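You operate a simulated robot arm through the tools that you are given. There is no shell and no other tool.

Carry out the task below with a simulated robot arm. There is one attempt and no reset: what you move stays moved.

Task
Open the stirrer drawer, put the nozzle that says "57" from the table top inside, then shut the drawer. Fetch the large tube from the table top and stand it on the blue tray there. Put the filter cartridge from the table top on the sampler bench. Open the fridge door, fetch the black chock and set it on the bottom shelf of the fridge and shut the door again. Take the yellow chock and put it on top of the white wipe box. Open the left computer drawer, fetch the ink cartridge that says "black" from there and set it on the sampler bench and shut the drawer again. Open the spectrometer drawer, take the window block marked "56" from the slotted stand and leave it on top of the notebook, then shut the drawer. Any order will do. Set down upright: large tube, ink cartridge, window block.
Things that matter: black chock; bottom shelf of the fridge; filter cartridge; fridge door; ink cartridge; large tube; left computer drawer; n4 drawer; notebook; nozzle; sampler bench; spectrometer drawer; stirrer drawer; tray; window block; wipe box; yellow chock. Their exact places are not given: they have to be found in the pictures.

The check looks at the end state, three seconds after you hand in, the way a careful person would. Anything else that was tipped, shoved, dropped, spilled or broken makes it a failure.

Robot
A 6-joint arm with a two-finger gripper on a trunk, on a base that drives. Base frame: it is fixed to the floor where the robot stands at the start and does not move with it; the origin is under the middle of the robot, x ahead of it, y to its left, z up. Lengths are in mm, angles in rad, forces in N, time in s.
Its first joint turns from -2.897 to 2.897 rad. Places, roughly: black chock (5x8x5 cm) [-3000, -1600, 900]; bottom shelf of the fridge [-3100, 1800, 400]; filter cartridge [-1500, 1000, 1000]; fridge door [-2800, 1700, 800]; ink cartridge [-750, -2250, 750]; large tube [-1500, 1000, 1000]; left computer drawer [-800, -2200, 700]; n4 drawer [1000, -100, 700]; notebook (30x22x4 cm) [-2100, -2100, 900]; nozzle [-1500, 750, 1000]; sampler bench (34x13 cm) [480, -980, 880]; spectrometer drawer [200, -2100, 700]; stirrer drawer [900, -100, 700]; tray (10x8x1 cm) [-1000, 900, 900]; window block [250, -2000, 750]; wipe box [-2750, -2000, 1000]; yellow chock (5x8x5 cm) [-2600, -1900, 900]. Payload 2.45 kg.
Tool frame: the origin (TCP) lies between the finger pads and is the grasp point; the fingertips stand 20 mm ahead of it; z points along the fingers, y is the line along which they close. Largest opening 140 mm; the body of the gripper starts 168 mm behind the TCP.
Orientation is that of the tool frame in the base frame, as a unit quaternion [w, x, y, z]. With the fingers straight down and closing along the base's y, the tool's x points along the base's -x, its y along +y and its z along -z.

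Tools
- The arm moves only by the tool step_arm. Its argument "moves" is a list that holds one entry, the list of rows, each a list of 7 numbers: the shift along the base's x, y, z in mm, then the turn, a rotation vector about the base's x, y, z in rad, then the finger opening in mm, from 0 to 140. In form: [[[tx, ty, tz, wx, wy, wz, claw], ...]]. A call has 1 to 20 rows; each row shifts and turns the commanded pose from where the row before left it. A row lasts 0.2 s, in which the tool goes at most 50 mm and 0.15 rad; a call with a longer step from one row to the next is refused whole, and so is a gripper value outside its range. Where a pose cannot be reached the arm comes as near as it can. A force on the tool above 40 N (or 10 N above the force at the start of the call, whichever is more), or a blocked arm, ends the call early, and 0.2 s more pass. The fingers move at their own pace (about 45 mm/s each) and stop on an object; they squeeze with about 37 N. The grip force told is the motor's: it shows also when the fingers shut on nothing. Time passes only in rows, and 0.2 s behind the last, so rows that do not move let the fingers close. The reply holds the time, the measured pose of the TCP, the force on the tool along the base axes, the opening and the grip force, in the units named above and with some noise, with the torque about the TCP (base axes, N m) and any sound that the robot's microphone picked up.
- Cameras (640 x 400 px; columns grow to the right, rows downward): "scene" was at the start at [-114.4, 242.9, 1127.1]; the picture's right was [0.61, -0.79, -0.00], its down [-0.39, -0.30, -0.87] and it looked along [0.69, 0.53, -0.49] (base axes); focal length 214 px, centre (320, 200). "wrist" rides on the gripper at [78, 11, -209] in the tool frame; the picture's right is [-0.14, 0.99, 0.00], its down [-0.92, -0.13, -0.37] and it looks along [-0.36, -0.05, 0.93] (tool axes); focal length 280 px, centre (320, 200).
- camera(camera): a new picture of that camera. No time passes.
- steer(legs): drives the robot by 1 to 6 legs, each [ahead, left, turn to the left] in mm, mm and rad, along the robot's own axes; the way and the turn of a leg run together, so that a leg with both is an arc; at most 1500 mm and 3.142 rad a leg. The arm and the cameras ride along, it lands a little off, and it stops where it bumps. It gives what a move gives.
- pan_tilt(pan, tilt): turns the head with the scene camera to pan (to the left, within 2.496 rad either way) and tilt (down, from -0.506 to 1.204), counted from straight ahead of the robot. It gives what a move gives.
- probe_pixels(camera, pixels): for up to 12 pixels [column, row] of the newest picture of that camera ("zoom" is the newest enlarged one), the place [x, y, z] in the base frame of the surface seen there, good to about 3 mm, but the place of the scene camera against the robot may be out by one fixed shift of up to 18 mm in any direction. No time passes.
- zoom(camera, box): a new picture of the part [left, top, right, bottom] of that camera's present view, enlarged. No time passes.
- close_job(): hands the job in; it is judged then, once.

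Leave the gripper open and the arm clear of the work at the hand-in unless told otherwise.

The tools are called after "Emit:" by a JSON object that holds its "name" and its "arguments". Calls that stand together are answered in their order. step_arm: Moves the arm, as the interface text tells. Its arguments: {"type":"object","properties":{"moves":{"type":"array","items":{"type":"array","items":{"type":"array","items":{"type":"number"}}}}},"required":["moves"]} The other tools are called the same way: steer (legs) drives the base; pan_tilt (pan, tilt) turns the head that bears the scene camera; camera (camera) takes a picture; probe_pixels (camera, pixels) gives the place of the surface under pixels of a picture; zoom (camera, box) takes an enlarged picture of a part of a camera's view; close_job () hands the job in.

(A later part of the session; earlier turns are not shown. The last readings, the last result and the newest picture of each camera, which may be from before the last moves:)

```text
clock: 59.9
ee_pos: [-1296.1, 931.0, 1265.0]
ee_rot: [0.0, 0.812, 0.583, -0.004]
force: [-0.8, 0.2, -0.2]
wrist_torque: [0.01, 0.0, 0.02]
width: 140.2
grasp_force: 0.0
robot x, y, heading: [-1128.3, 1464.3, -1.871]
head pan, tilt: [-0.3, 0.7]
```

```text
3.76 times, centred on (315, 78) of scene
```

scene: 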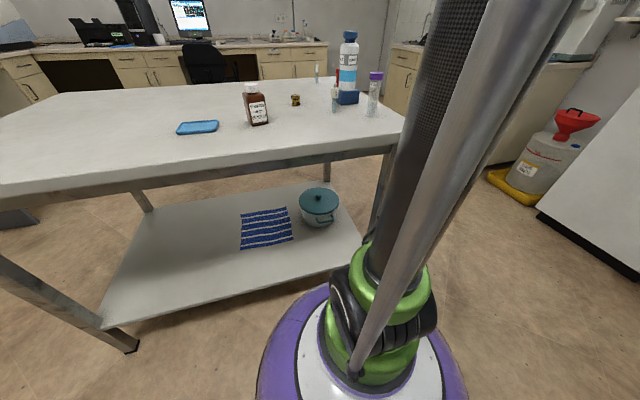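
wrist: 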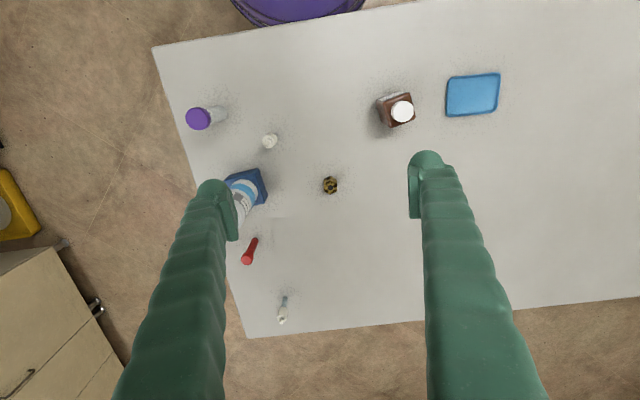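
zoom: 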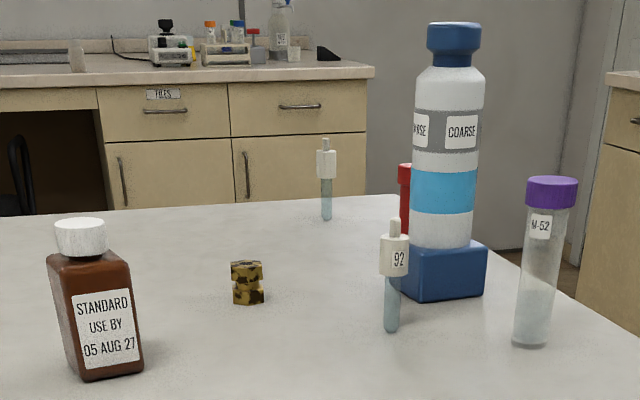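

The nearer nozzle says "92"; the far one is likely "57". The COARSE cylinder is the filter cartridge, in a blue foot; the purple-capped one is the large tube. I'll probe positions from the wrist view and the clear space beyond the table's far end.

Emit:
{"name": "probe_pixels", "arguments": {"camera": "wrist", "pixels": [[152, 47], [247, 337], [65, 243], [15, 190], [282, 318], [250, 253], [269, 140], [197, 119], [243, 190], [330, 185], [400, 110], [472, 95]]}}

Emit:
{"name": "pan_tilt", "arguments": {"pan": -1.2, "tilt": 0.6}}

Emit:
{"name": "camera", "arguments": {"camera": "scene"}}

```text
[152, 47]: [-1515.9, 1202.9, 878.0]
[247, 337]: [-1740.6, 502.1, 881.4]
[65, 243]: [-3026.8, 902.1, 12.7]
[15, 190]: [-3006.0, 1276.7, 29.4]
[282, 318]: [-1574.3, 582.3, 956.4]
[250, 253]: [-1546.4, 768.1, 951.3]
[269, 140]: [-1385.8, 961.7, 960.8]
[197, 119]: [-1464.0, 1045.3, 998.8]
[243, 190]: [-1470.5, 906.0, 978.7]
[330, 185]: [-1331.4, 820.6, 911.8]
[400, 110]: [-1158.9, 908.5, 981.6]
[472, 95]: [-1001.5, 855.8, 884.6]
```

```text
clock: 61.1
ee_pos: [-1297.0, 931.1, 1264.0]
ee_rot: [0.0, 0.812, 0.584, -0.005]
force: [0.7, -0.3, 0.1]
wrist_torque: [-0.02, 0.01, 0.05]
width: 140.2
grasp_force: 0.0
robot x, y, heading: [-1128.5, 1463.1, -1.862]
head pan, tilt: [-1.201, 0.6]
```

```text
taken
```

scene: 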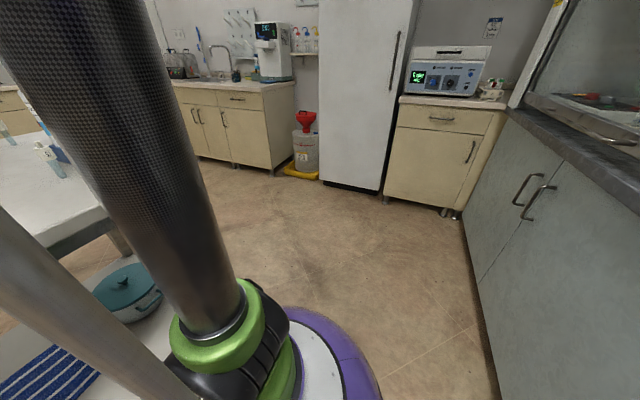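

There's ample space. The large tube (-1460,1047) and tray (-1001,856) are both reachable from here, so I do the tube first. Move above the tube for an accurate look.

Emit:
{"name": "step_arm", "arguments": {"moves": [[[-40, 29, -20, 0, 0, 0, 140], [-40, 29, -20, 0, 0, 0, 140], [-40, 29, -20, 0, 0, 0, 140], [-38, 30, -20, 0, 0, 0, 140], [0, 0, 0, 0, 0, 0, 140]]]}}

Emit:
{"name": "camera", "arguments": {"camera": "wrist"}}

```text
refused: row 1 steps farther than a row can; nothing moved
```

```text
taken
```

wrist: 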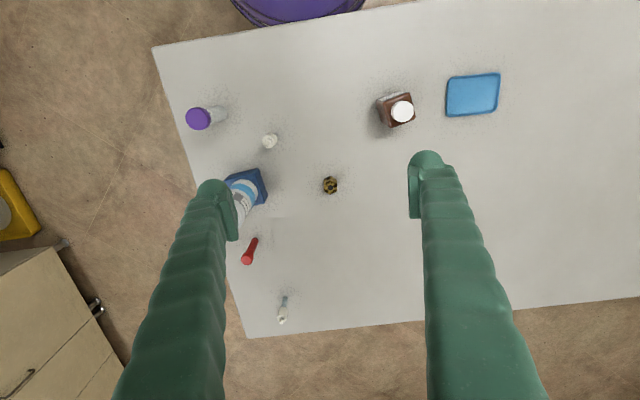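

Refused (step slightly over 50 mm). Use smaller rows.

Emit:
{"name": "step_arm", "arguments": {"moves": [[[-32, 23, -18, 0, 0, 0, 140], [-32, 23, -18, 0, 0, 0, 140], [-32, 23, -18, 0, 0, 0, 140], [-32, 23, -18, 0, 0, 0, 140], [-30, 25, -18, 0, 0, 0, 140], [0, 0, 0, 0, 0, 0, 140]]]}}

Emit:
{"name": "camera", "arguments": {"camera": "wrist"}}

```text
clock: 62.5
ee_pos: [-1454.7, 1048.2, 1174.1]
ee_rot: [0.0, 0.812, 0.584, -0.004]
force: [0.1, -0.4, 0.3]
wrist_torque: [0.02, 0.05, -0.01]
width: 140.1
grasp_force: 0.0
robot x, y, heading: [-1123.3, 1463.8, -1.867]
head pan, tilt: [-1.201, 0.6]
```

```text
taken
```

wrist: 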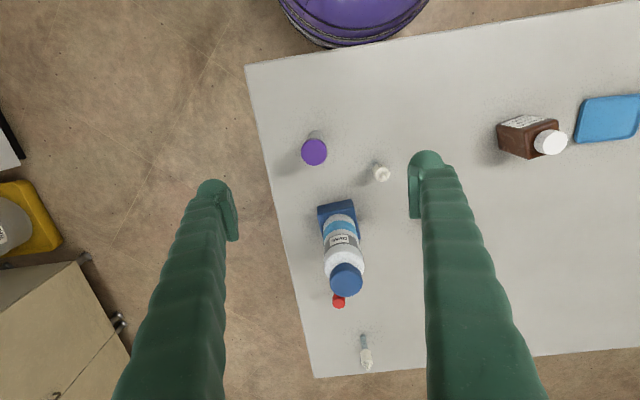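

The purple cap is at (314,152), the cartridge is seen obliquely. Probe both.

Emit:
{"name": "zoom", "arguments": {"camera": "wrist", "box": [280, 120, 400, 195]}}

Emit:
{"name": "probe_pixels", "arguments": {"camera": "wrist", "pixels": [[314, 152], [303, 152], [325, 152], [314, 142], [314, 162], [382, 172], [346, 280], [346, 268], [337, 212], [320, 222], [354, 216], [338, 240]]}}

Emit:
{"name": "zoom", "arguments": {"camera": "wrist", "box": [290, 190, 410, 310]}}

```text
5.33 times, centred on (340, 158) of wrist
```

zoom: 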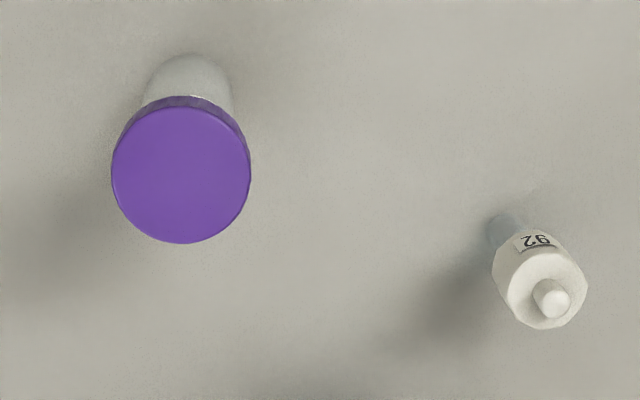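

```text
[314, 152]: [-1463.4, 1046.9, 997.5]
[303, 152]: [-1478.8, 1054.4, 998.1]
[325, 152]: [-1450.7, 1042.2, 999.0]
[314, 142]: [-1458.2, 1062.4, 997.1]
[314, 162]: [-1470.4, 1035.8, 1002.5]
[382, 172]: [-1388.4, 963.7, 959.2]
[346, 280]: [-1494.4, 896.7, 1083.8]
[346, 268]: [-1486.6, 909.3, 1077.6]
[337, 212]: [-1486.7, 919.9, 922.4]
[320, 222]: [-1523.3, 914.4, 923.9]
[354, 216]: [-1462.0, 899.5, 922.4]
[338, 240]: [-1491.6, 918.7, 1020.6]
```

```text
3.33 times, centred on (350, 250) of wrist
```

zoom: 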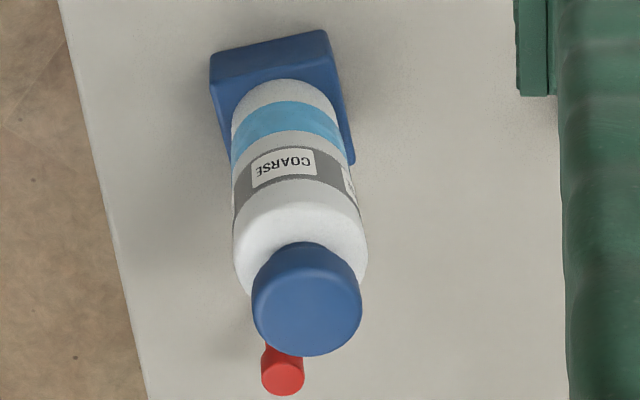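

Cap centre ≈ (-1464, 1048), top 999. Lower over the tube with 80 mm opening and grip its body at z≈945.

Emit:
{"name": "step_arm", "arguments": {"moves": [[[-9, 0, 0, 0, 0, 0, 80], [0, 0, -40, 0, 0, 0, 80], [0, 0, -40, 0, 0, 0, 80], [0, 0, -40, 0, 0, 0, 80], [0, 0, -40, 0, 0, 0, 80], [0, 0, -40, 0, 0, 0, 80], [0, 0, -29, 0, 0, 0, 80], [0, 0, 0, 0, 0, 0, 80]]]}}

Emit:
{"name": "camera", "arguments": {"camera": "wrist"}}

```text
clock: 64.3
ee_pos: [-1464.2, 1047.6, 943.7]
ee_rot: [-0.001, 0.813, 0.583, -0.005]
force: [0.1, -0.3, -0.3]
wrist_torque: [-0.04, 0.01, 0.0]
width: 80.1
grasp_force: 0.1
robot x, y, heading: [-1127.2, 1462.9, -1.869]
head pan, tilt: [-1.201, 0.6]
```

```text
taken
```

wrist: 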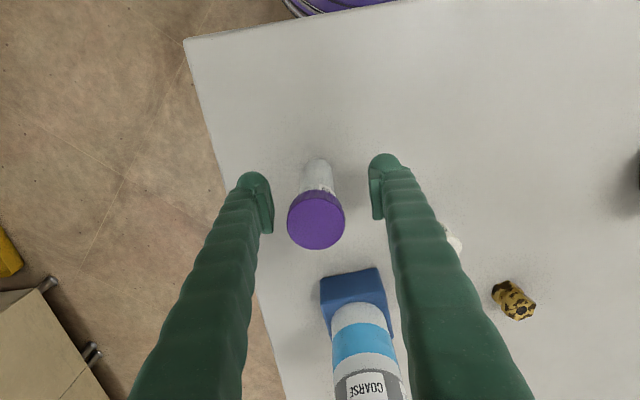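

The tube is between the fingers. Close.

Emit:
{"name": "step_arm", "arguments": {"moves": [[[0, 0, 0, 0, 0, 0, 0], [0, 0, 0, 0, 0, 0, 0], [0, 0, 0, 0, 0, 0, 0], [0, 0, 0, 0, 0, 0, 0], [0, 0, 0, 0, 0, 0, 0]]]}}

Emit:
{"name": "camera", "arguments": {"camera": "wrist"}}

```text
clock: 65.5
ee_pos: [-1462.8, 1046.4, 945.6]
ee_rot: [0.001, 0.812, 0.583, -0.004]
force: [0.5, 0.2, 0.2]
wrist_torque: [0.02, 0.04, 0.04]
width: 27.3
grasp_force: 37.1
robot x, y, heading: [-1128.1, 1466.9, -1.868]
head pan, tilt: [-1.201, 0.6]
```

```text
taken
```

wrist: 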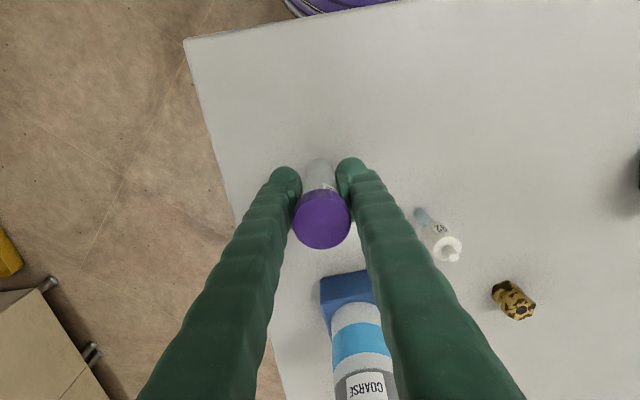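

Held at 27 mm. Lift to z 1120 and move above the tray (passing over the brown bottle with room).

Emit:
{"name": "step_arm", "arguments": {"moves": [[[0, 0, 20, 0, 0, 0, 0], [0, 0, 40, 0, 0, 0, 0], [0, 0, 40, 0, 0, 0, 0], [0, 0, 40, 0, 0, 0, 0], [0, 0, 35, 0, 0, 0, 0], [42, -17.4, 0, 0, 0, 0, 0], [42, -17.4, 0, 0, 0, 0, 0], [42, -17.4, 0, 0, 0, 0, 0], [42, -17.4, 0, 0, 0, 0, 0], [42, -17.4, 0, 0, 0, 0, 0], [42, -17.4, 0, 0, 0, 0, 0], [42, -17.4, 0, 0, 0, 0, 0], [42, -17.4, 0, 0, 0, 0, 0], [42, -17.4, 0, 0, 0, 0, 0], [42, -17.4, 0, 0, 0, 0, 0], [42, -17.4, 0, 0, 0, 0, 0], [0, 0, 0, 0, 0, 0, 0]]]}}

Emit:
{"name": "camera", "arguments": {"camera": "wrist"}}

```text
clock: 69.1
ee_pos: [-1001.3, 857.6, 1119.7]
ee_rot: [-0.001, 0.812, 0.583, -0.004]
force: [-1.0, 0.6, -0.8]
wrist_torque: [0.02, 0.0, -0.02]
width: 26.9
grasp_force: 36.5
robot x, y, heading: [-1126.9, 1461.9, -1.869]
head pan, tilt: [-1.201, 0.6]
```

```text
taken
```

wrist: 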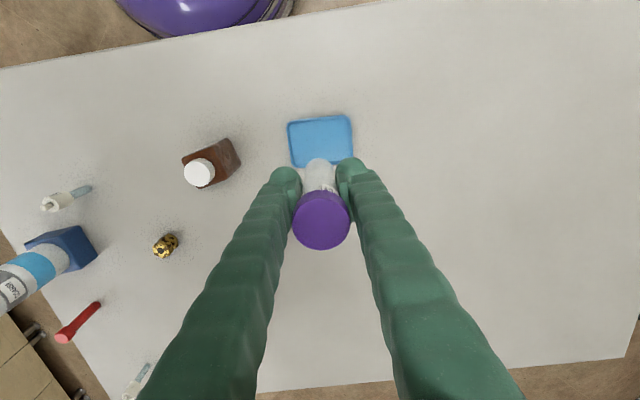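

Emit:
{"name": "probe_pixels", "arguments": {"camera": "wrist", "pixels": [[291, 124], [350, 117], [294, 164], [350, 155], [320, 135], [330, 150], [300, 150], [345, 125]]}}

Emit:
{"name": "zoom", "arguments": {"camera": "wrist", "box": [270, 100, 380, 180]}}

```text
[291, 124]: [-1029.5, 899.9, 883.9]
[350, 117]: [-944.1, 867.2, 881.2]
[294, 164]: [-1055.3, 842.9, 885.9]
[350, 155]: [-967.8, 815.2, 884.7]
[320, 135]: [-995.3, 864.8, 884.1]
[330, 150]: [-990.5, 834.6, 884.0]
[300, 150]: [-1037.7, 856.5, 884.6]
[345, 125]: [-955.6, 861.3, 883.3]
```

```text
5.00 times, centred on (325, 140) of wrist
```

zoom: 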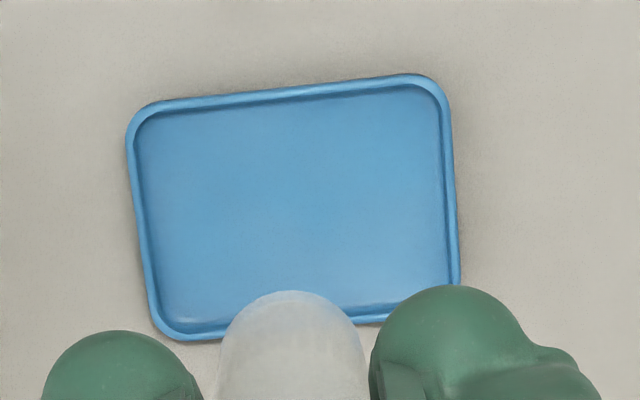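

Tray centre ≈ (-999, 856), floor 884. The tube bottom is 65 mm under the TCP. Lower to TCP ≈ 950.

Emit:
{"name": "step_arm", "arguments": {"moves": [[[2, -1, -40, 0, 0, 0, 0], [0, 0, -40, 0, 0, 0, 0], [0, 0, -40, 0, 0, 0, 0], [0, 0, -30, 0, 0, 0, 0], [0, 0, -12, 0, 0, 0, 0], [0, 0, -5, 0, 0, 0, 0], [0, 0, 0, 0, 0, 0, 0]]]}}

Emit:
{"name": "camera", "arguments": {"camera": "wrist"}}

```text
clock: 70.7
ee_pos: [-1000.4, 854.0, 954.2]
ee_rot: [0.0, 0.812, 0.583, -0.004]
force: [0.3, -0.3, 0.3]
wrist_torque: [0.0, -0.02, -0.01]
width: 26.5
grasp_force: 36.8
robot x, y, heading: [-1129.4, 1466.0, -1.866]
head pan, tilt: [-1.201, 0.6]
```

```text
taken
```

wrist: 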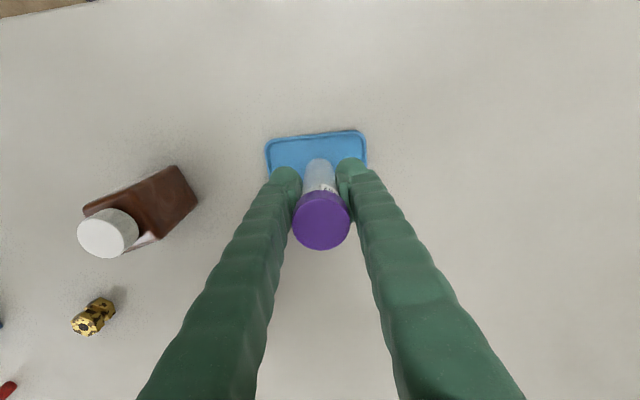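

Lower the last millimetres gently.

Emit:
{"name": "step_arm", "arguments": {"moves": [[[0, 0, -2, 0, 0, 0, 0], [0, 0, -1, 0, 0, 0, 0], [0, 0, -1, 0, 0, 0, 0], [0, 0, -1, 0, 0, 0, 0], [0, 0, 0, 0, 0, 0, 0]]]}}

```text
clock: 71.9
ee_pos: [-999.5, 855.9, 948.6]
ee_rot: [0.0, 0.812, 0.584, -0.004]
force: [-1.3, -1.3, 17.8]
wrist_torque: [-0.15, 0.03, -0.03]
width: 26.4
grasp_force: 37.2
robot x, y, heading: [-1129.8, 1462.1, -1.867]
head pan, tilt: [-1.201, 0.6]
```

Contact (18 N). Release by opening, then lift straight up.

Emit:
{"name": "step_arm", "arguments": {"moves": [[[0, 0, 1, 0, 0, 0, 40], [0, 0, 0, 0, 0, 0, 60], [0, 0, 0, 0, 0, 0, 80], [0, 0, 0, 0, 0, 0, 90], [0, 0, 20, 0, 0, 0, 90], [0, 0, 40, 0, 0, 0, 90], [0, 0, 40, 0, 0, 0, 90], [0, 0, 40, 0, 0, 0, 90], [0, 0, 40, 0, 0, 0, 90], [0, 0, 40, 0, 0, 0, 90], [0, 0, 40, 0, 0, 0, 90], [0, 0, 30, 0, 0, 0, 90]]]}}

Emit:
{"name": "camera", "arguments": {"camera": "wrist"}}

```text
clock: 74.5
ee_pos: [-999.0, 855.6, 1239.3]
ee_rot: [-0.001, 0.812, 0.584, -0.004]
force: [-0.2, -0.2, 0.1]
wrist_torque: [-0.01, -0.03, 0.0]
width: 90.2
grasp_force: 0.2
robot x, y, heading: [-1129.4, 1466.1, -1.872]
head pan, tilt: [-1.201, 0.6]
```

```text
taken
```

wrist: 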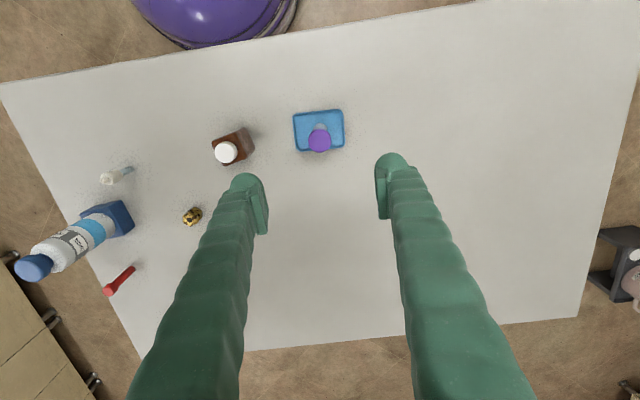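

The tube stands on the tray. Now drive around to the far end of the table for the nozzle.

Emit:
{"name": "steer", "arguments": {"legs": [[-6, -442, 0], [232, -242, 0], [420, 20, 0], [0, 0, 1.56]]}}

Emit:
{"name": "pan_tilt", "arguments": {"pan": 0.0, "tilt": 0.6}}

Emit:
{"name": "camera", "arguments": {"camera": "scene"}}

Emit:
{"name": "camera", "arguments": {"camera": "wrist"}}

```text
clock: 85.0
ee_pos: [-1345.6, 1158.5, 1238.8]
ee_rot: [0.002, 0.167, 0.986, -0.003]
force: [-1.0, -0.1, 0.6]
wrist_torque: [-0.02, 0.01, 0.03]
width: 89.6
grasp_force: 0.1
robot x, y, heading: [-1957.9, 1041.3, -0.309]
head pan, tilt: [-1.201, 0.6]
```

```text
clock: 86.4
ee_pos: [-1345.7, 1159.8, 1237.4]
ee_rot: [0.002, 0.167, 0.986, -0.003]
force: [-0.4, -0.2, 0.3]
wrist_torque: [-0.03, -0.01, -0.01]
width: 90.1
grasp_force: 0.1
robot x, y, heading: [-1954.1, 1040.9, -0.312]
head pan, tilt: [0.0, 0.6]
```

```text
taken
```

scene: 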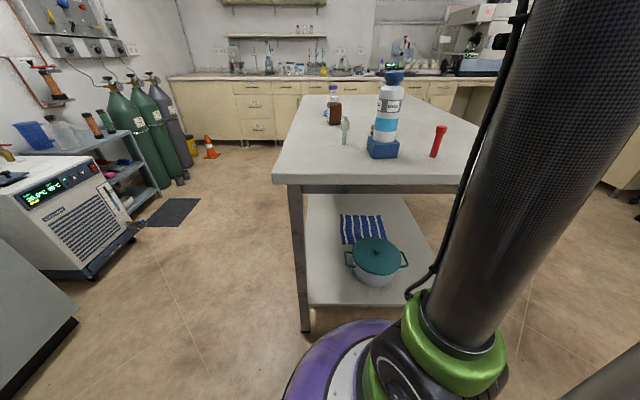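

```text
taken
```

wrist: 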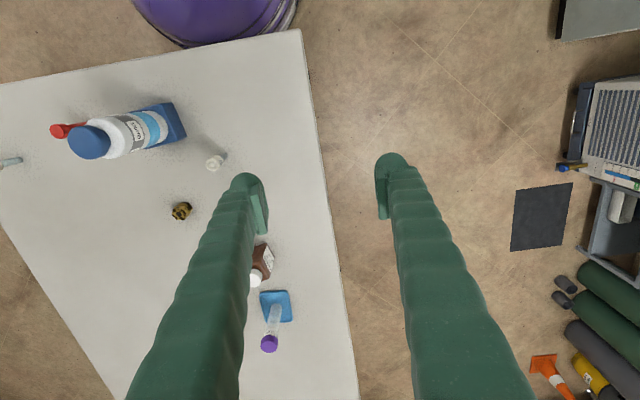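

Move the arm above the far nozzle.

Emit:
{"name": "step_arm", "arguments": {"moves": [[[-16.4, -40.9, 0, 0, 0, 0, 90], [-16.4, -40.9, 0, 0, 0, 0, 90], [-16.4, -40.9, 0, 0, 0, 0, 90], [-16.4, -40.9, 0, 0, 0, 0, 90], [-16.4, -40.9, 0, 0, 0, 0, 90], [-16.4, -40.9, 0, 0, 0, 0, 90], [-16.4, -40.9, 0, 0, 0, 0, 90], [-16.4, -40.9, 0, 0, 0, 0, 90], [-16.4, -40.9, 0, 0, 0, 0, 90], [-16.4, -40.9, 0, 0, 0, 0, 90], [-16.4, -40.9, 0, 0, 0, 0, 90], [-16.4, -40.9, 0, 0, 0, 0, 90], [-16.4, -40.9, 0, 0, 0, 0, 90], [-16.4, -40.9, 0, 0, 0, 0, 90], [0, 0, 0, 0, 0, 0, 90]]]}}

Emit:
{"name": "camera", "arguments": {"camera": "wrist"}}

Emit:
{"name": "pan_tilt", "arguments": {"pan": -0.5, "tilt": 0.6}}

Emit:
{"name": "camera", "arguments": {"camera": "scene"}}

```text
clock: 89.6
ee_pos: [-1575.1, 586.8, 1239.7]
ee_rot: [0.004, 0.168, 0.986, -0.003]
force: [0.1, 0.4, -0.1]
wrist_torque: [-0.01, -0.01, -0.02]
width: 90.0
grasp_force: 0.1
robot x, y, heading: [-1954.4, 1034.9, -0.31]
head pan, tilt: [0.0, 0.6]
```

```text
taken
```

wrist: 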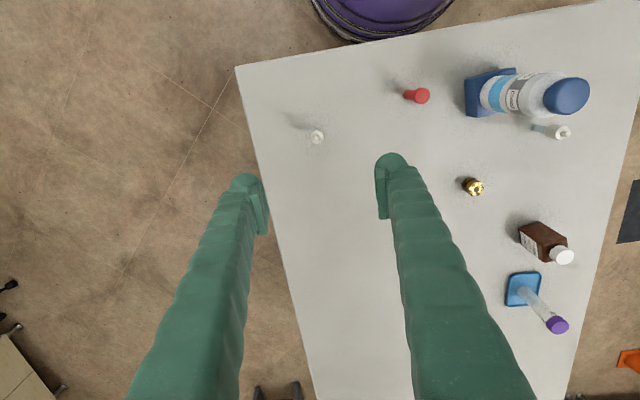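

```text
clock: 90.5
ee_pos: [-1573.3, 586.2, 1239.4]
ee_rot: [0.003, 0.167, 0.986, -0.002]
force: [-0.1, 0.3, -0.3]
wrist_torque: [-0.05, 0.03, 0.02]
width: 90.1
grasp_force: 0.2
robot x, y, heading: [-1956.9, 1037.4, -0.308]
head pan, tilt: [-0.499, 0.6]
```

```text
taken
```

scene: 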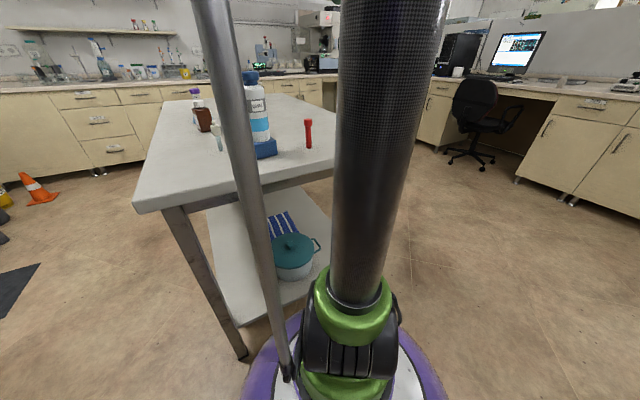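

Zoom on the nozzle in the wrist view to read the label.

Emit:
{"name": "zoom", "arguments": {"camera": "wrist", "box": [285, 115, 345, 155]}}

Emit:
{"name": "probe_pixels", "arguments": {"camera": "wrist", "pixels": [[317, 137], [313, 137], [321, 137], [317, 132], [417, 95], [412, 96]]}}

```text
10.00 times, centred on (315, 135) of wrist
```

zoom: 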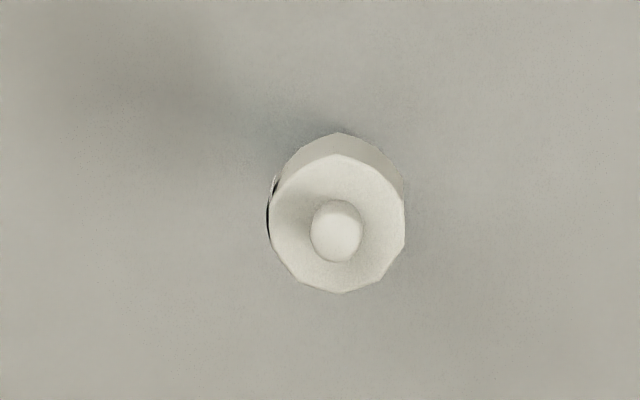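

```text
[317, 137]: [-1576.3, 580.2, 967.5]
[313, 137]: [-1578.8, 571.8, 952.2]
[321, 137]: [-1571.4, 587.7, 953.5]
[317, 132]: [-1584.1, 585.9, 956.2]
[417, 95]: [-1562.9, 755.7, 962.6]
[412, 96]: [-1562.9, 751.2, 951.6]
```

The label faces away (towards -y). I'll turn the tool by 90° and move out to look at it from that side; this also suits the later grip.

Emit:
{"name": "step_arm", "arguments": {"moves": [[[-8.4, -23.8, -17.2, 0, 0, 0.143, 90], [-8.4, -23.8, -17.2, 0, 0, 0.143, 90], [-8.4, -23.8, -17.2, 0, 0, 0.143, 90], [-8.4, -23.8, -17.2, 0, 0, 0.143, 90], [-8.4, -23.8, -17.2, 0, 0, 0.143, 90], [-8.4, -23.8, -17.2, 0, 0, 0.143, 90], [-8.4, -23.8, -17.2, 0, 0, 0.143, 90], [-8.4, -23.8, -17.2, 0, 0, 0.143, 90], [-8.4, -23.8, -17.2, 0, 0, 0.143, 90], [-8.4, -23.8, -17.2, 0, 0, 0.143, 90], [-8.4, -23.8, -17.2, 0, 0, 0.143, 90], [0, 0, 0, 0, 0, 0, 90]]]}}

Emit:
{"name": "camera", "arguments": {"camera": "wrist"}}

```text
clock: 93.1
ee_pos: [-1667.6, 324.5, 1049.7]
ee_rot: [0.005, -0.579, 0.815, 0.0]
force: [0.0, 1.0, 0.6]
wrist_torque: [0.01, 0.01, 0.01]
width: 90.0
grasp_force: 0.1
robot x, y, heading: [-1956.6, 1038.9, -0.31]
head pan, tilt: [-0.499, 0.6]
```

```text
taken
```

wrist: 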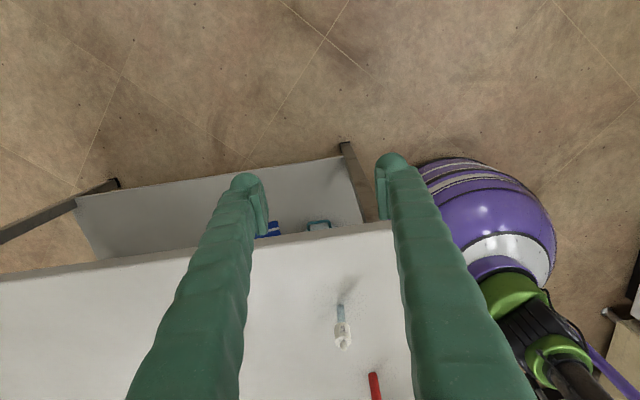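

Emit:
{"name": "zoom", "arguments": {"camera": "wrist", "box": [310, 295, 374, 355]}}

Emit:
{"name": "zoom", "arguments": {"camera": "wrist", "box": [355, 350, 400, 400]}}

```text
6.67 times, centred on (342, 325) of wrist
```

zoom: 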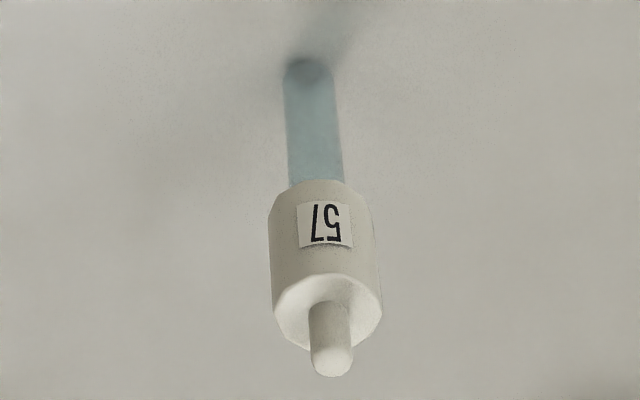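

```text
8.00 times, centred on (378, 375) of wrist
```

zoom: 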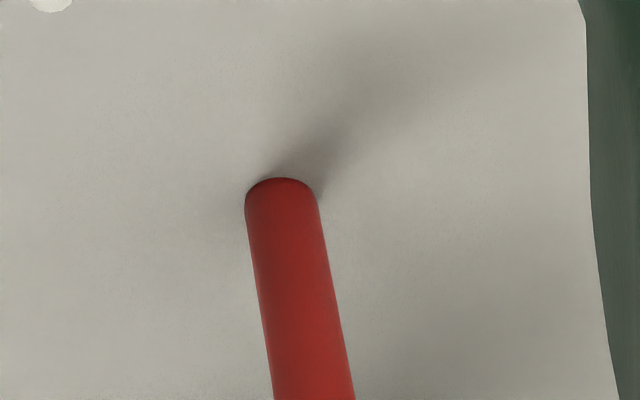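

It reads "57". Probe its location precisely.

Emit:
{"name": "zoom", "arguments": {"camera": "wrist", "box": [310, 295, 374, 355]}}

Emit:
{"name": "probe_pixels", "arguments": {"camera": "zoom", "pixels": [[310, 80], [313, 130], [320, 190], [325, 220], [290, 230], [360, 230], [285, 300], [375, 300], [333, 360], [330, 290]]}}

```text
6.67 times, centred on (342, 325) of wrist
```

zoom: 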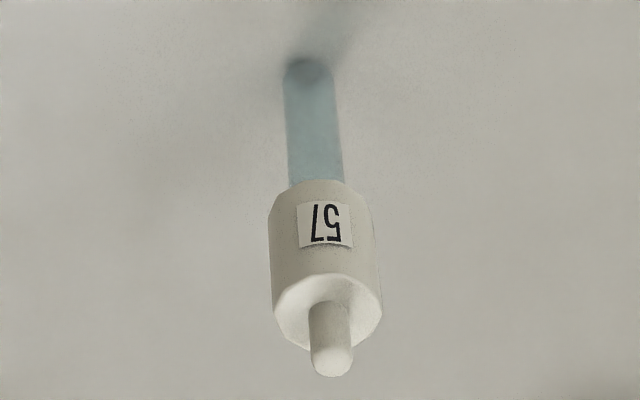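

```text
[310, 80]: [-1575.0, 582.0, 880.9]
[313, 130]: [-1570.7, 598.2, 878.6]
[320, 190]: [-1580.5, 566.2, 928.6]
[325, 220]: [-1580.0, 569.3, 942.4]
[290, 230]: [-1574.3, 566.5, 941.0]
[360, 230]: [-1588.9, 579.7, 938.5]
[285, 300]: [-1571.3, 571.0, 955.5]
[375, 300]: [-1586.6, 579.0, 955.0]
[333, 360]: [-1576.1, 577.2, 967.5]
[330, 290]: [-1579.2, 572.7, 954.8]
```

Nozzle centre ≈ (-1576.5, 579). Move above, lower to z 940 and grip the white ring.

Emit:
{"name": "step_arm", "arguments": {"moves": [[[15.2, 42.4, 0, 0, 0, 0, 70], [15.2, 42.4, 0, 0, 0, 0, 70], [15.2, 42.4, 0, 0, 0, 0, 70], [15.2, 42.4, 0, 0, 0, 0, 70], [15.2, 42.4, 0, 0, 0, 0, 70], [15.2, 42.4, 0, 0, 0, 0, 70], [0, 0, -35, 0, 0, 0, 70], [0, 0, -35, 0, 0, 0, 70], [0, 0, -30, 0, 0, 0, 70], [0, 0, -10, 0, 0, 0, 70], [0, 0, 0, 0, 0, 0, 70]]]}}

Emit:
{"name": "camera", "arguments": {"camera": "wrist"}}

```text
clock: 95.5
ee_pos: [-1577.0, 580.1, 939.9]
ee_rot: [0.004, -0.579, 0.815, 0.0]
force: [0.7, 0.1, -0.1]
wrist_torque: [0.02, -0.03, -0.01]
width: 70.0
grasp_force: 0.0
robot x, y, heading: [-1955.1, 1040.3, -0.313]
head pan, tilt: [-0.499, 0.6]
```

```text
taken
```

wrist: 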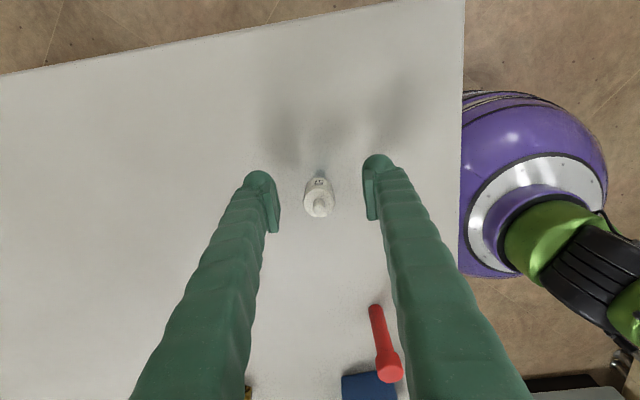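

Close and lift.

Emit:
{"name": "step_arm", "arguments": {"moves": [[[0, 0, 0, 0, 0, 0, 0], [0, 0, 0, 0, 0, 0, 0], [0, 0, 0, 0, 0, 0, 0], [0, 0, 0, 0, 0, 0, 0], [0, 0, 15, 0, 0, 0, 0], [0, 0, 40, 0, 0, 0, 0], [0, 0, 45, 0, 0, 0, 0], [0, 0, 45, 0, 0, 0, 0], [0, 0, 45, 0, 0, 0, 0], [0, 0, 45, 0, 0, 0, 0]]]}}

Emit:
{"name": "camera", "arguments": {"camera": "wrist"}}

```text
clock: 97.7
ee_pos: [-1578.7, 579.9, 1174.9]
ee_rot: [0.004, -0.58, 0.815, 0.0]
force: [0.1, 0.0, -1.0]
wrist_torque: [-0.02, -0.01, -0.03]
width: 22.1
grasp_force: 25.0
robot x, y, heading: [-1957.0, 1036.1, -0.309]
head pan, tilt: [-0.499, 0.6]
```

```text
taken
```

wrist: 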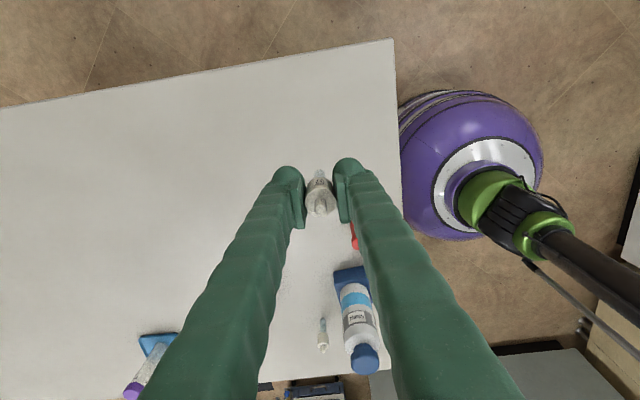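

Nozzle held. Raise, then drive around the other side of the table back to the open drawer.

Emit:
{"name": "step_arm", "arguments": {"moves": [[[0, 0, 40, 0, 0, 0, 0], [0, 0, 40, 0, 0, 0, 0]]]}}

Emit:
{"name": "steer", "arguments": {"legs": [[-21, -573, 0], [312, -320, 0], [1312, 0, 0], [447, 406, 0], [-37, 345, 0], [0, 0, -0.04]]}}

Emit:
{"name": "camera", "arguments": {"camera": "wrist"}}

```text
clock: 98.3
ee_pos: [-1576.2, 579.5, 1256.0]
ee_rot: [0.005, -0.579, 0.815, -0.001]
force: [-0.5, -0.3, -0.6]
wrist_torque: [-0.03, 0.01, 0.01]
width: 22.2
grasp_force: 25.3
robot x, y, heading: [-1954.7, 1038.0, -0.309]
head pan, tilt: [-0.499, 0.6]
```

```text
clock: 115.3
ee_pos: [281.3, -202.3, 1254.5]
ee_rot: [0.005, -0.562, 0.827, -0.001]
force: [-0.3, 0.1, -1.1]
wrist_torque: [0.03, -0.02, 0.02]
width: 22.4
grasp_force: 24.9
robot x, y, heading: [-75.0, 275.4, -0.352]
head pan, tilt: [-0.499, 0.6]
```

```text
taken
```

wrist: 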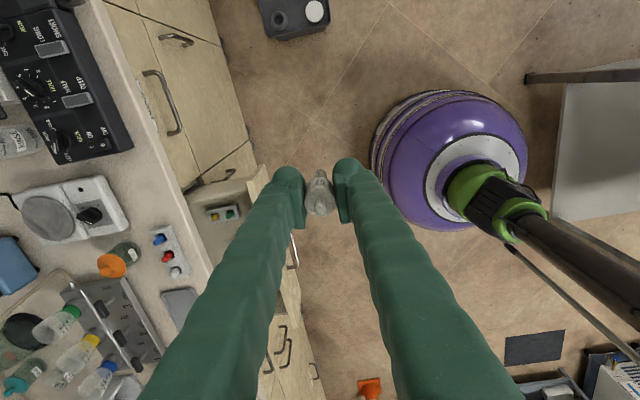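

The gripper closes along the drawer's depth, fine. Move above the drawer gap and look.

Emit:
{"name": "step_arm", "arguments": {"moves": [[[40.4, 16.9, -22, 0, 0, 0, 0], [40.4, 16.9, -22, 0, 0, 0, 0], [40.4, 16.9, -22, 0, 0, 0, 0], [40.4, 16.9, -22, 0, 0, 0, 0], [40.4, 16.9, -22, 0, 0, 0, 0], [40.4, 16.9, -22, 0, 0, 0, 0], [40.4, 16.9, -22, 0, 0, 0, 0], [40.4, 16.9, -22, 0, 0, 0, 0], [40.4, 16.9, -22, 0, 0, 0, 0], [0, 0, 0, 0, 0, 0, 0]]]}}

Emit:
{"name": "camera", "arguments": {"camera": "wrist"}}

```text
clock: 117.5
ee_pos: [643.7, -47.5, 1058.4]
ee_rot: [0.004, -0.562, 0.827, 0.0]
force: [0.4, 0.9, -0.6]
wrist_torque: [-0.02, -0.01, 0.01]
width: 22.6
grasp_force: 25.2
robot x, y, heading: [-76.5, 273.8, -0.351]
head pan, tilt: [-0.499, 0.6]
```

```text
taken
```

wrist: 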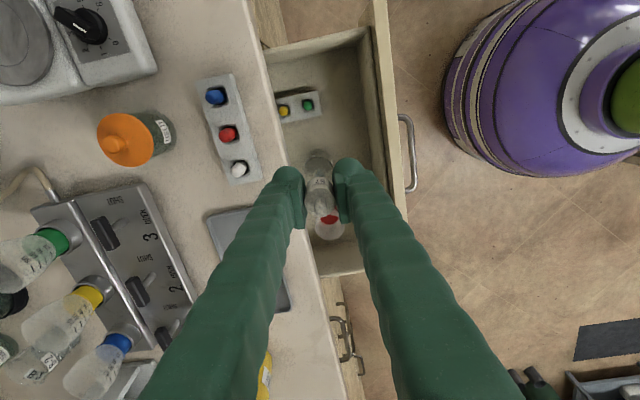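

I see a clear floor area near the drawer front beside the rack, around (345,105). Probe.

Emit:
{"name": "probe_pixels", "arguments": {"camera": "wrist", "pixels": [[345, 80], [345, 100], [345, 130], [365, 100], [322, 105], [300, 105], [320, 165], [318, 150], [310, 60], [382, 100], [335, 150], [280, 90]]}}

Emit:
{"name": "zoom", "arguments": {"camera": "wrist", "box": [250, 20, 430, 180]}}

```text
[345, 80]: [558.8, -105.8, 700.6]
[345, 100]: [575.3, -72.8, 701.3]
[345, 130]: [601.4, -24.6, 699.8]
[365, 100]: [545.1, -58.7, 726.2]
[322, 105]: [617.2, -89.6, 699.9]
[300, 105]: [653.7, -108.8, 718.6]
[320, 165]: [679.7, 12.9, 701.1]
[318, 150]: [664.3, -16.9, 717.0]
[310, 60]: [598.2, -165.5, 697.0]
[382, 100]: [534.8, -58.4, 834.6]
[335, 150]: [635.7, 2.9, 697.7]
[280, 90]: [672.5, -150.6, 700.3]
```

```text
2.50 times, centred on (340, 100) of wrist
```

zoom: 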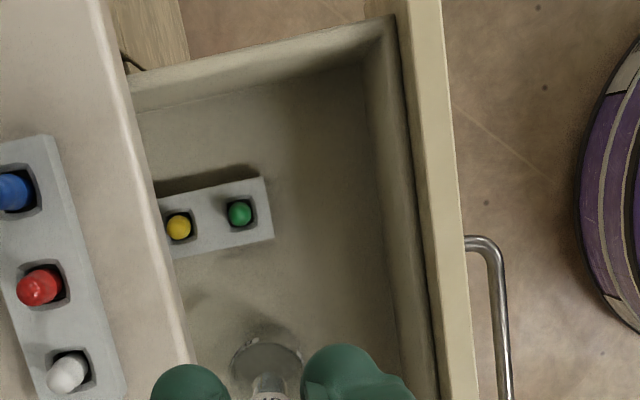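

Spot: (573, -101), clear of the rack and front wall. Go there and lower the nozzle to the drawer floor.

Emit:
{"name": "step_arm", "arguments": {"moves": [[[-35.5, -27, 0, 0, 0, 0, 0], [-35.5, -27, 0, 0, 0, 0, 0], [0, 0, -42, 0, 0, 0, 0], [0, 0, -42, 0, 0, 0, 0], [0, 0, -42, 0, 0, 0, 0], [0, 0, -42, 0, 0, 0, 0], [0, 0, -40, 0, 0, 0, 0], [0, 0, 0, 0, 0, 0, 0]]]}}

Emit:
{"name": "camera", "arguments": {"camera": "wrist"}}

```text
clock: 119.3
ee_pos: [574.7, -102.0, 848.7]
ee_rot: [0.004, -0.563, 0.827, 0.0]
force: [1.0, 0.4, -1.1]
wrist_torque: [0.0, -0.07, -0.03]
width: 22.4
grasp_force: 24.7
robot x, y, heading: [-78.9, 273.7, -0.354]
head pan, tilt: [-0.499, 0.6]
```

```text
taken
```

wrist: 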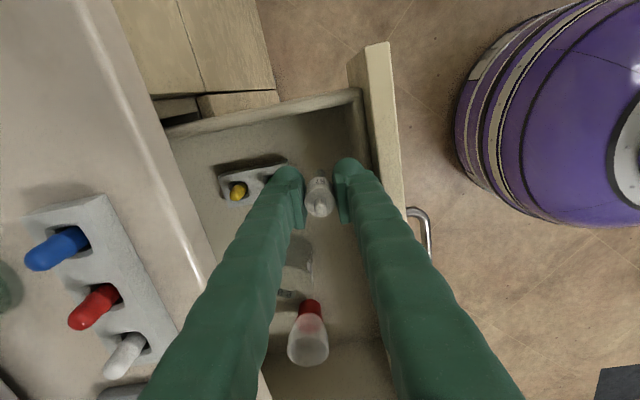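

Clearances look fine. Lower slowly to the floor.

Emit:
{"name": "step_arm", "arguments": {"moves": [[[0, 0, -35, 0, 0, 0, 0], [0, 0, -35, 0, 0, 0, 0], [0, 0, -14, 0, 0, 0, 0], [0, 0, -2, 0, 0, 0, 0], [0, 0, -2, 0, 0, 0, 0], [0, 0, -2, 0, 0, 0, 0], [0, 0, 0, 0, 0, 0, 0]]]}}

```text
clock: 120.9
ee_pos: [572.9, -103.0, 758.9]
ee_rot: [0.004, -0.562, 0.827, 0.0]
force: [0.1, -0.3, 0.5]
wrist_torque: [-0.02, -0.01, 0.02]
width: 22.3
grasp_force: 25.4
robot x, y, heading: [-74.7, 267.0, -0.348]
head pan, tilt: [-0.499, 0.6]
```

Emit:
{"name": "step_arm", "arguments": {"moves": [[[0, 0, -1, 0, 0, 0, 0], [0, 0, -1, 0, 0, 0, 0], [0, 0, -1, 0, 0, 0, 0], [0, 0, 0, 0, 0, 0, 0]]]}}

```text
clock: 121.9
ee_pos: [573.7, -102.5, 755.9]
ee_rot: [0.004, -0.562, 0.827, 0.0]
force: [0.0, 0.8, 20.3]
wrist_torque: [0.0, 0.0, 0.02]
width: 22.2
grasp_force: 24.8
robot x, y, heading: [-76.2, 274.4, -0.352]
head pan, tilt: [-0.499, 0.6]
```

Contact. Open a little (to 34) and rise straight up.

Emit:
{"name": "step_arm", "arguments": {"moves": [[[0, 0, 1, 0, 0, 0, 34], [0, 0, 0, 0, 0, 0, 34], [0, 0, 0, 0, 0, 0, 34], [0, 0, 15, 0, 0, 0, 34], [0, 0, 30, 0, 0, 0, 34], [0, 0, 40, 0, 0, 0, 34], [0, 0, 40, 0, 0, 0, 34], [0, 0, 45, 0, 0, 0, 34], [0, 0, 45, 0, 0, 0, 34], [0, 0, 45, 0, 0, 0, 34], [0, 0, 45, 0, 0, 0, 34]]]}}

Emit:
{"name": "camera", "arguments": {"camera": "wrist"}}

```text
clock: 124.3
ee_pos: [573.9, -104.8, 1062.4]
ee_rot: [0.005, -0.562, 0.827, 0.0]
force: [0.6, 0.0, -0.7]
wrist_torque: [-0.01, 0.0, 0.04]
width: 33.8
grasp_force: 0.1
robot x, y, heading: [-76.3, 274.1, -0.354]
head pan, tilt: [-0.499, 0.6]
```

```text
taken
```

wrist: 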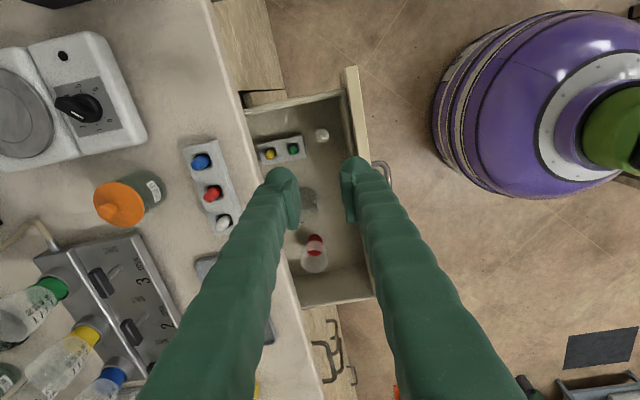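

The nozzle stands in the drawer. Now close it: go in front of the handle with closed fingers, lower to z 780 and push the bar inwards.

Emit:
{"name": "step_arm", "arguments": {"moves": [[[-20.4, 37.4, 0, 0, 0, 0, 0], [-20.4, 37.4, 0, 0, 0, 0, 0], [-20.4, 37.4, 0, 0, 0, 0, 0], [-20.4, 37.4, 0, 0, 0, 0, 0], [-20.4, 37.4, 0, 0, 0, 0, 0], [0, 0, -40, 0, 0, 0, 0], [0, 0, -40, 0, 0, 0, 0], [0, 0, -40, 0, 0, 0, 0], [0, 0, -40, 0, 0, 0, 0], [0, 0, -40, 0, 0, 0, 0], [0, 0, -40, 0, 0, 0, 0], [0, 0, -42, 0, 0, 0, 0], [0, 0, 0, 0, 0, 0, 0]]]}}

Emit:
{"name": "camera", "arguments": {"camera": "wrist"}}

```text
clock: 127.1
ee_pos: [471.0, 82.9, 780.3]
ee_rot: [0.005, -0.562, 0.827, 0.0]
force: [-0.4, 0.2, 0.1]
wrist_torque: [0.01, 0.02, -0.01]
width: 0.0
grasp_force: 29.6
robot x, y, heading: [-79.6, 273.4, -0.353]
head pan, tilt: [-0.499, 0.6]
```

```text
taken
```

wrist: 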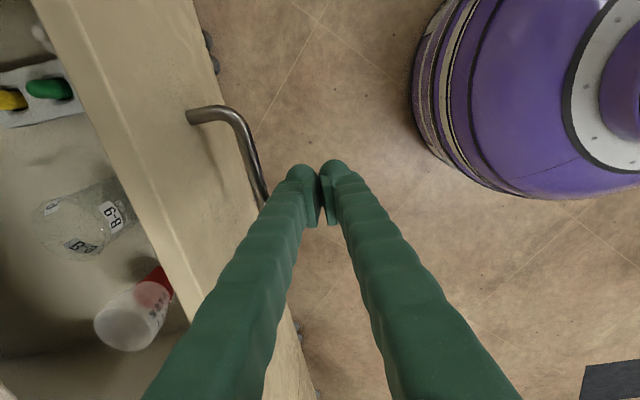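

Push the handle inwards gently.

Emit:
{"name": "step_arm", "arguments": {"moves": [[[14.1, -5.1, 0, 0, 0, 0, 0], [7, -2.6, 0, 0, 0, 0, 0], [4.7, -1.7, 0, 0, 0, 0, 0], [7, -2.6, 0, 0, 0, 0, 0], [11.3, -4.1, 0, 0, 0, 0, 0], [11.3, -4.1, 0, 0, 0, 0, 0], [11.3, -4.1, 0, 0, 0, 0, 0], [11.3, -4.1, 0, 0, 0, 0, 0], [11.3, -4.1, 0, 0, 0, 0, 0], [11.3, -4.1, 0, 0, 0, 0, 0], [11.3, -4.1, 0, 0, 0, 0, 0], [11.3, -4.1, 0, 0, 0, 0, 0]]]}}

Emit:
{"name": "camera", "arguments": {"camera": "wrist"}}

```text
clock: 129.7
ee_pos: [594.1, 39.0, 780.3]
ee_rot: [0.005, -0.562, 0.827, 0.0]
force: [-0.2, -0.3, 0.6]
wrist_torque: [0.02, 0.02, 0.0]
width: 0.0
grasp_force: 28.7
robot x, y, heading: [-75.3, 274.0, -0.355]
head pan, tilt: [-0.499, 0.6]
```

```text
taken
```

wrist: 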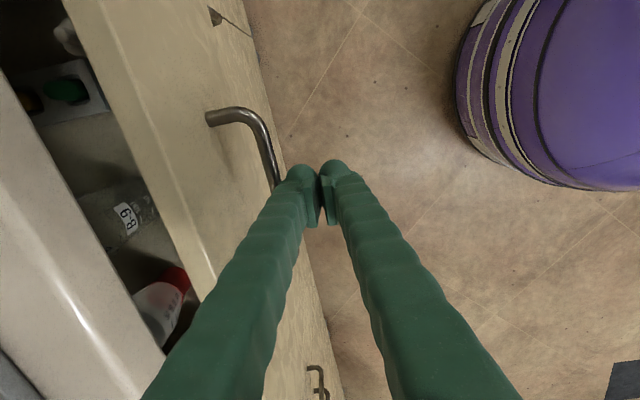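

Closing nicely. Continue.

Emit:
{"name": "step_arm", "arguments": {"moves": [[[11.3, -4.1, 0, 0, 0, 0, 0], [11.3, -4.1, 0, 0, 0, 0, 0], [11.3, -4.1, 0, 0, 0, 0, 0], [9.4, -3.4, 0, 0, 0, 0, 0], [9.4, -3.4, 0, 0, 0, 0, 0], [9.4, -3.4, 0, 0, 0, 0, 0], [7.5, -2.7, 0, 0, 0, 0, 0], [7.5, -2.7, 0, 0, 0, 0, 0], [4.7, -1.7, 0, 0, 0, 0, 0], [4.7, -1.7, 0, 0, 0, 0, 0], [4.7, -1.7, 0, 0, 0, 0, 0]]]}}

Emit:
{"name": "camera", "arguments": {"camera": "wrist"}}

```text
clock: 131.6
ee_pos: [668.7, 10.9, 778.1]
ee_rot: [0.001, -0.562, 0.827, 0.003]
force: [-11.1, 3.1, 5.5]
wrist_torque: [0.07, -0.07, 0.15]
width: 0.0
grasp_force: 28.6
robot x, y, heading: [-74.7, 274.5, -0.355]
head pan, tilt: [-0.499, 0.6]
stopped in row 9: the force on the tool passed its limit at 50 N (the readings are from after the stop); the commanded pose is now the measured one
```

```text
taken
```

wrist: 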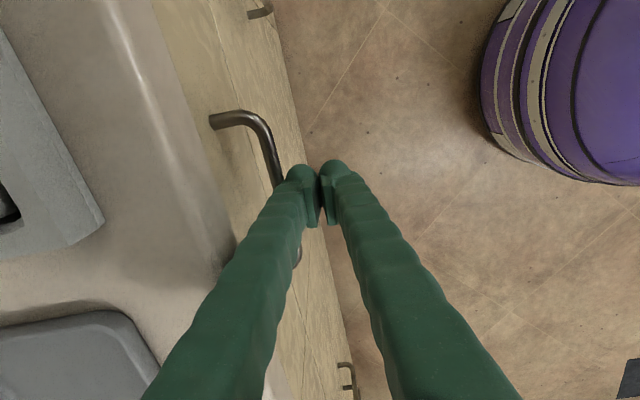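

It hit the end stop. Back off, rise and check the front is flush.

Emit:
{"name": "step_arm", "arguments": {"moves": [[[-28, 10, 0, 0, 0, 0, 0], [-28, 10, 0, 0, 0, 0, 0], [-28, 10, 20, 0, 0, 0, 0], [0, 0, 45, 0, 0, 0, 0], [0, 0, 45, 0, 0, 0, 0], [0, 0, 45, 0, 0, 0, 0], [0, 0, 45, 0, 0, 0, 0], [-28, 10, 30, 0, 0, 0, 60], [-28, 10, 30, 0, 0, 0, 90]]]}}

Emit:
{"name": "pan_tilt", "arguments": {"pan": 0.1, "tilt": 0.5}}

Emit:
{"name": "camera", "arguments": {"camera": "scene"}}

Emit:
{"name": "camera", "arguments": {"camera": "wrist"}}

```text
clock: 133.6
ee_pos: [529.7, 60.3, 1038.1]
ee_rot: [0.002, -0.562, 0.827, 0.002]
force: [0.9, 1.1, 0.8]
wrist_torque: [0.03, 0.06, -0.02]
width: 50.6
grasp_force: 0.0
robot x, y, heading: [-76.3, 273.5, -0.35]
head pan, tilt: [-0.499, 0.6]
```

```text
clock: 134.6
ee_pos: [529.4, 60.5, 1038.1]
ee_rot: [0.002, -0.563, 0.827, 0.003]
force: [-0.1, 0.4, -0.2]
wrist_torque: [-0.01, 0.02, 0.02]
width: 90.1
grasp_force: 0.1
robot x, y, heading: [-81.7, 271.3, -0.352]
head pan, tilt: [0.099, 0.499]
```

```text
taken
```

scene: 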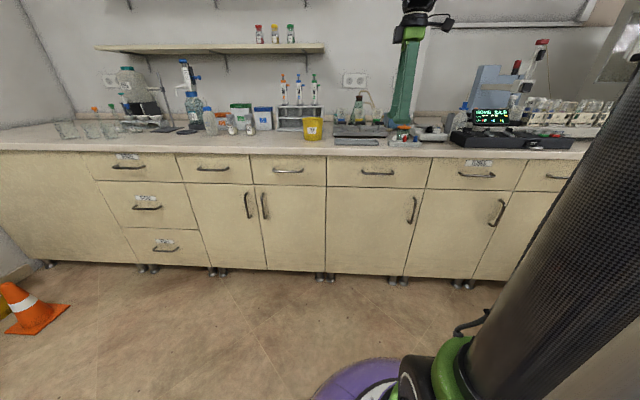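

```text
taken
```

wrist: 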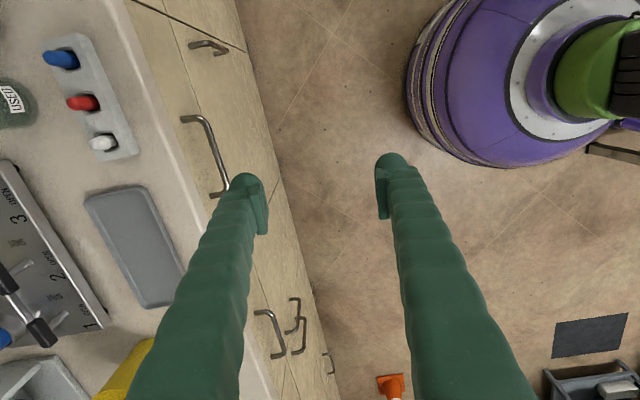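

Probe the handle bar and faces for flushness.

Emit:
{"name": "probe_pixels", "arguments": {"camera": "wrist", "pixels": [[208, 138], [217, 165], [197, 165], [230, 110], [195, 90]]}}

Emit:
{"name": "zoom", "arguments": {"camera": "scene", "box": [300, 140, 460, 200]}}

Emit:
{"name": "probe_pixels", "arguments": {"camera": "scene", "pixels": [[345, 178], [315, 178], [400, 180], [445, 183], [378, 172], [378, 200]]}}

```text
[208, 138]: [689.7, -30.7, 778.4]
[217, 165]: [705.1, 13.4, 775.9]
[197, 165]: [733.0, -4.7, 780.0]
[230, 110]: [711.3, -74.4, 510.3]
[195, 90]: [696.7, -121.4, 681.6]
```

```text
4.00 times, centred on (380, 170) of scene
```

zoom: 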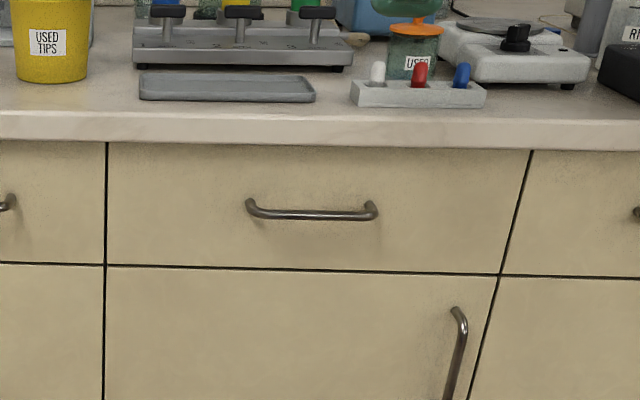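

```text
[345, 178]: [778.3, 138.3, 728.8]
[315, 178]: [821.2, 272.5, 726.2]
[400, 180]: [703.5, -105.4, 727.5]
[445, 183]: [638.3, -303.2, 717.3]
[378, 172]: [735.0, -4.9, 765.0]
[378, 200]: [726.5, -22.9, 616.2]
```

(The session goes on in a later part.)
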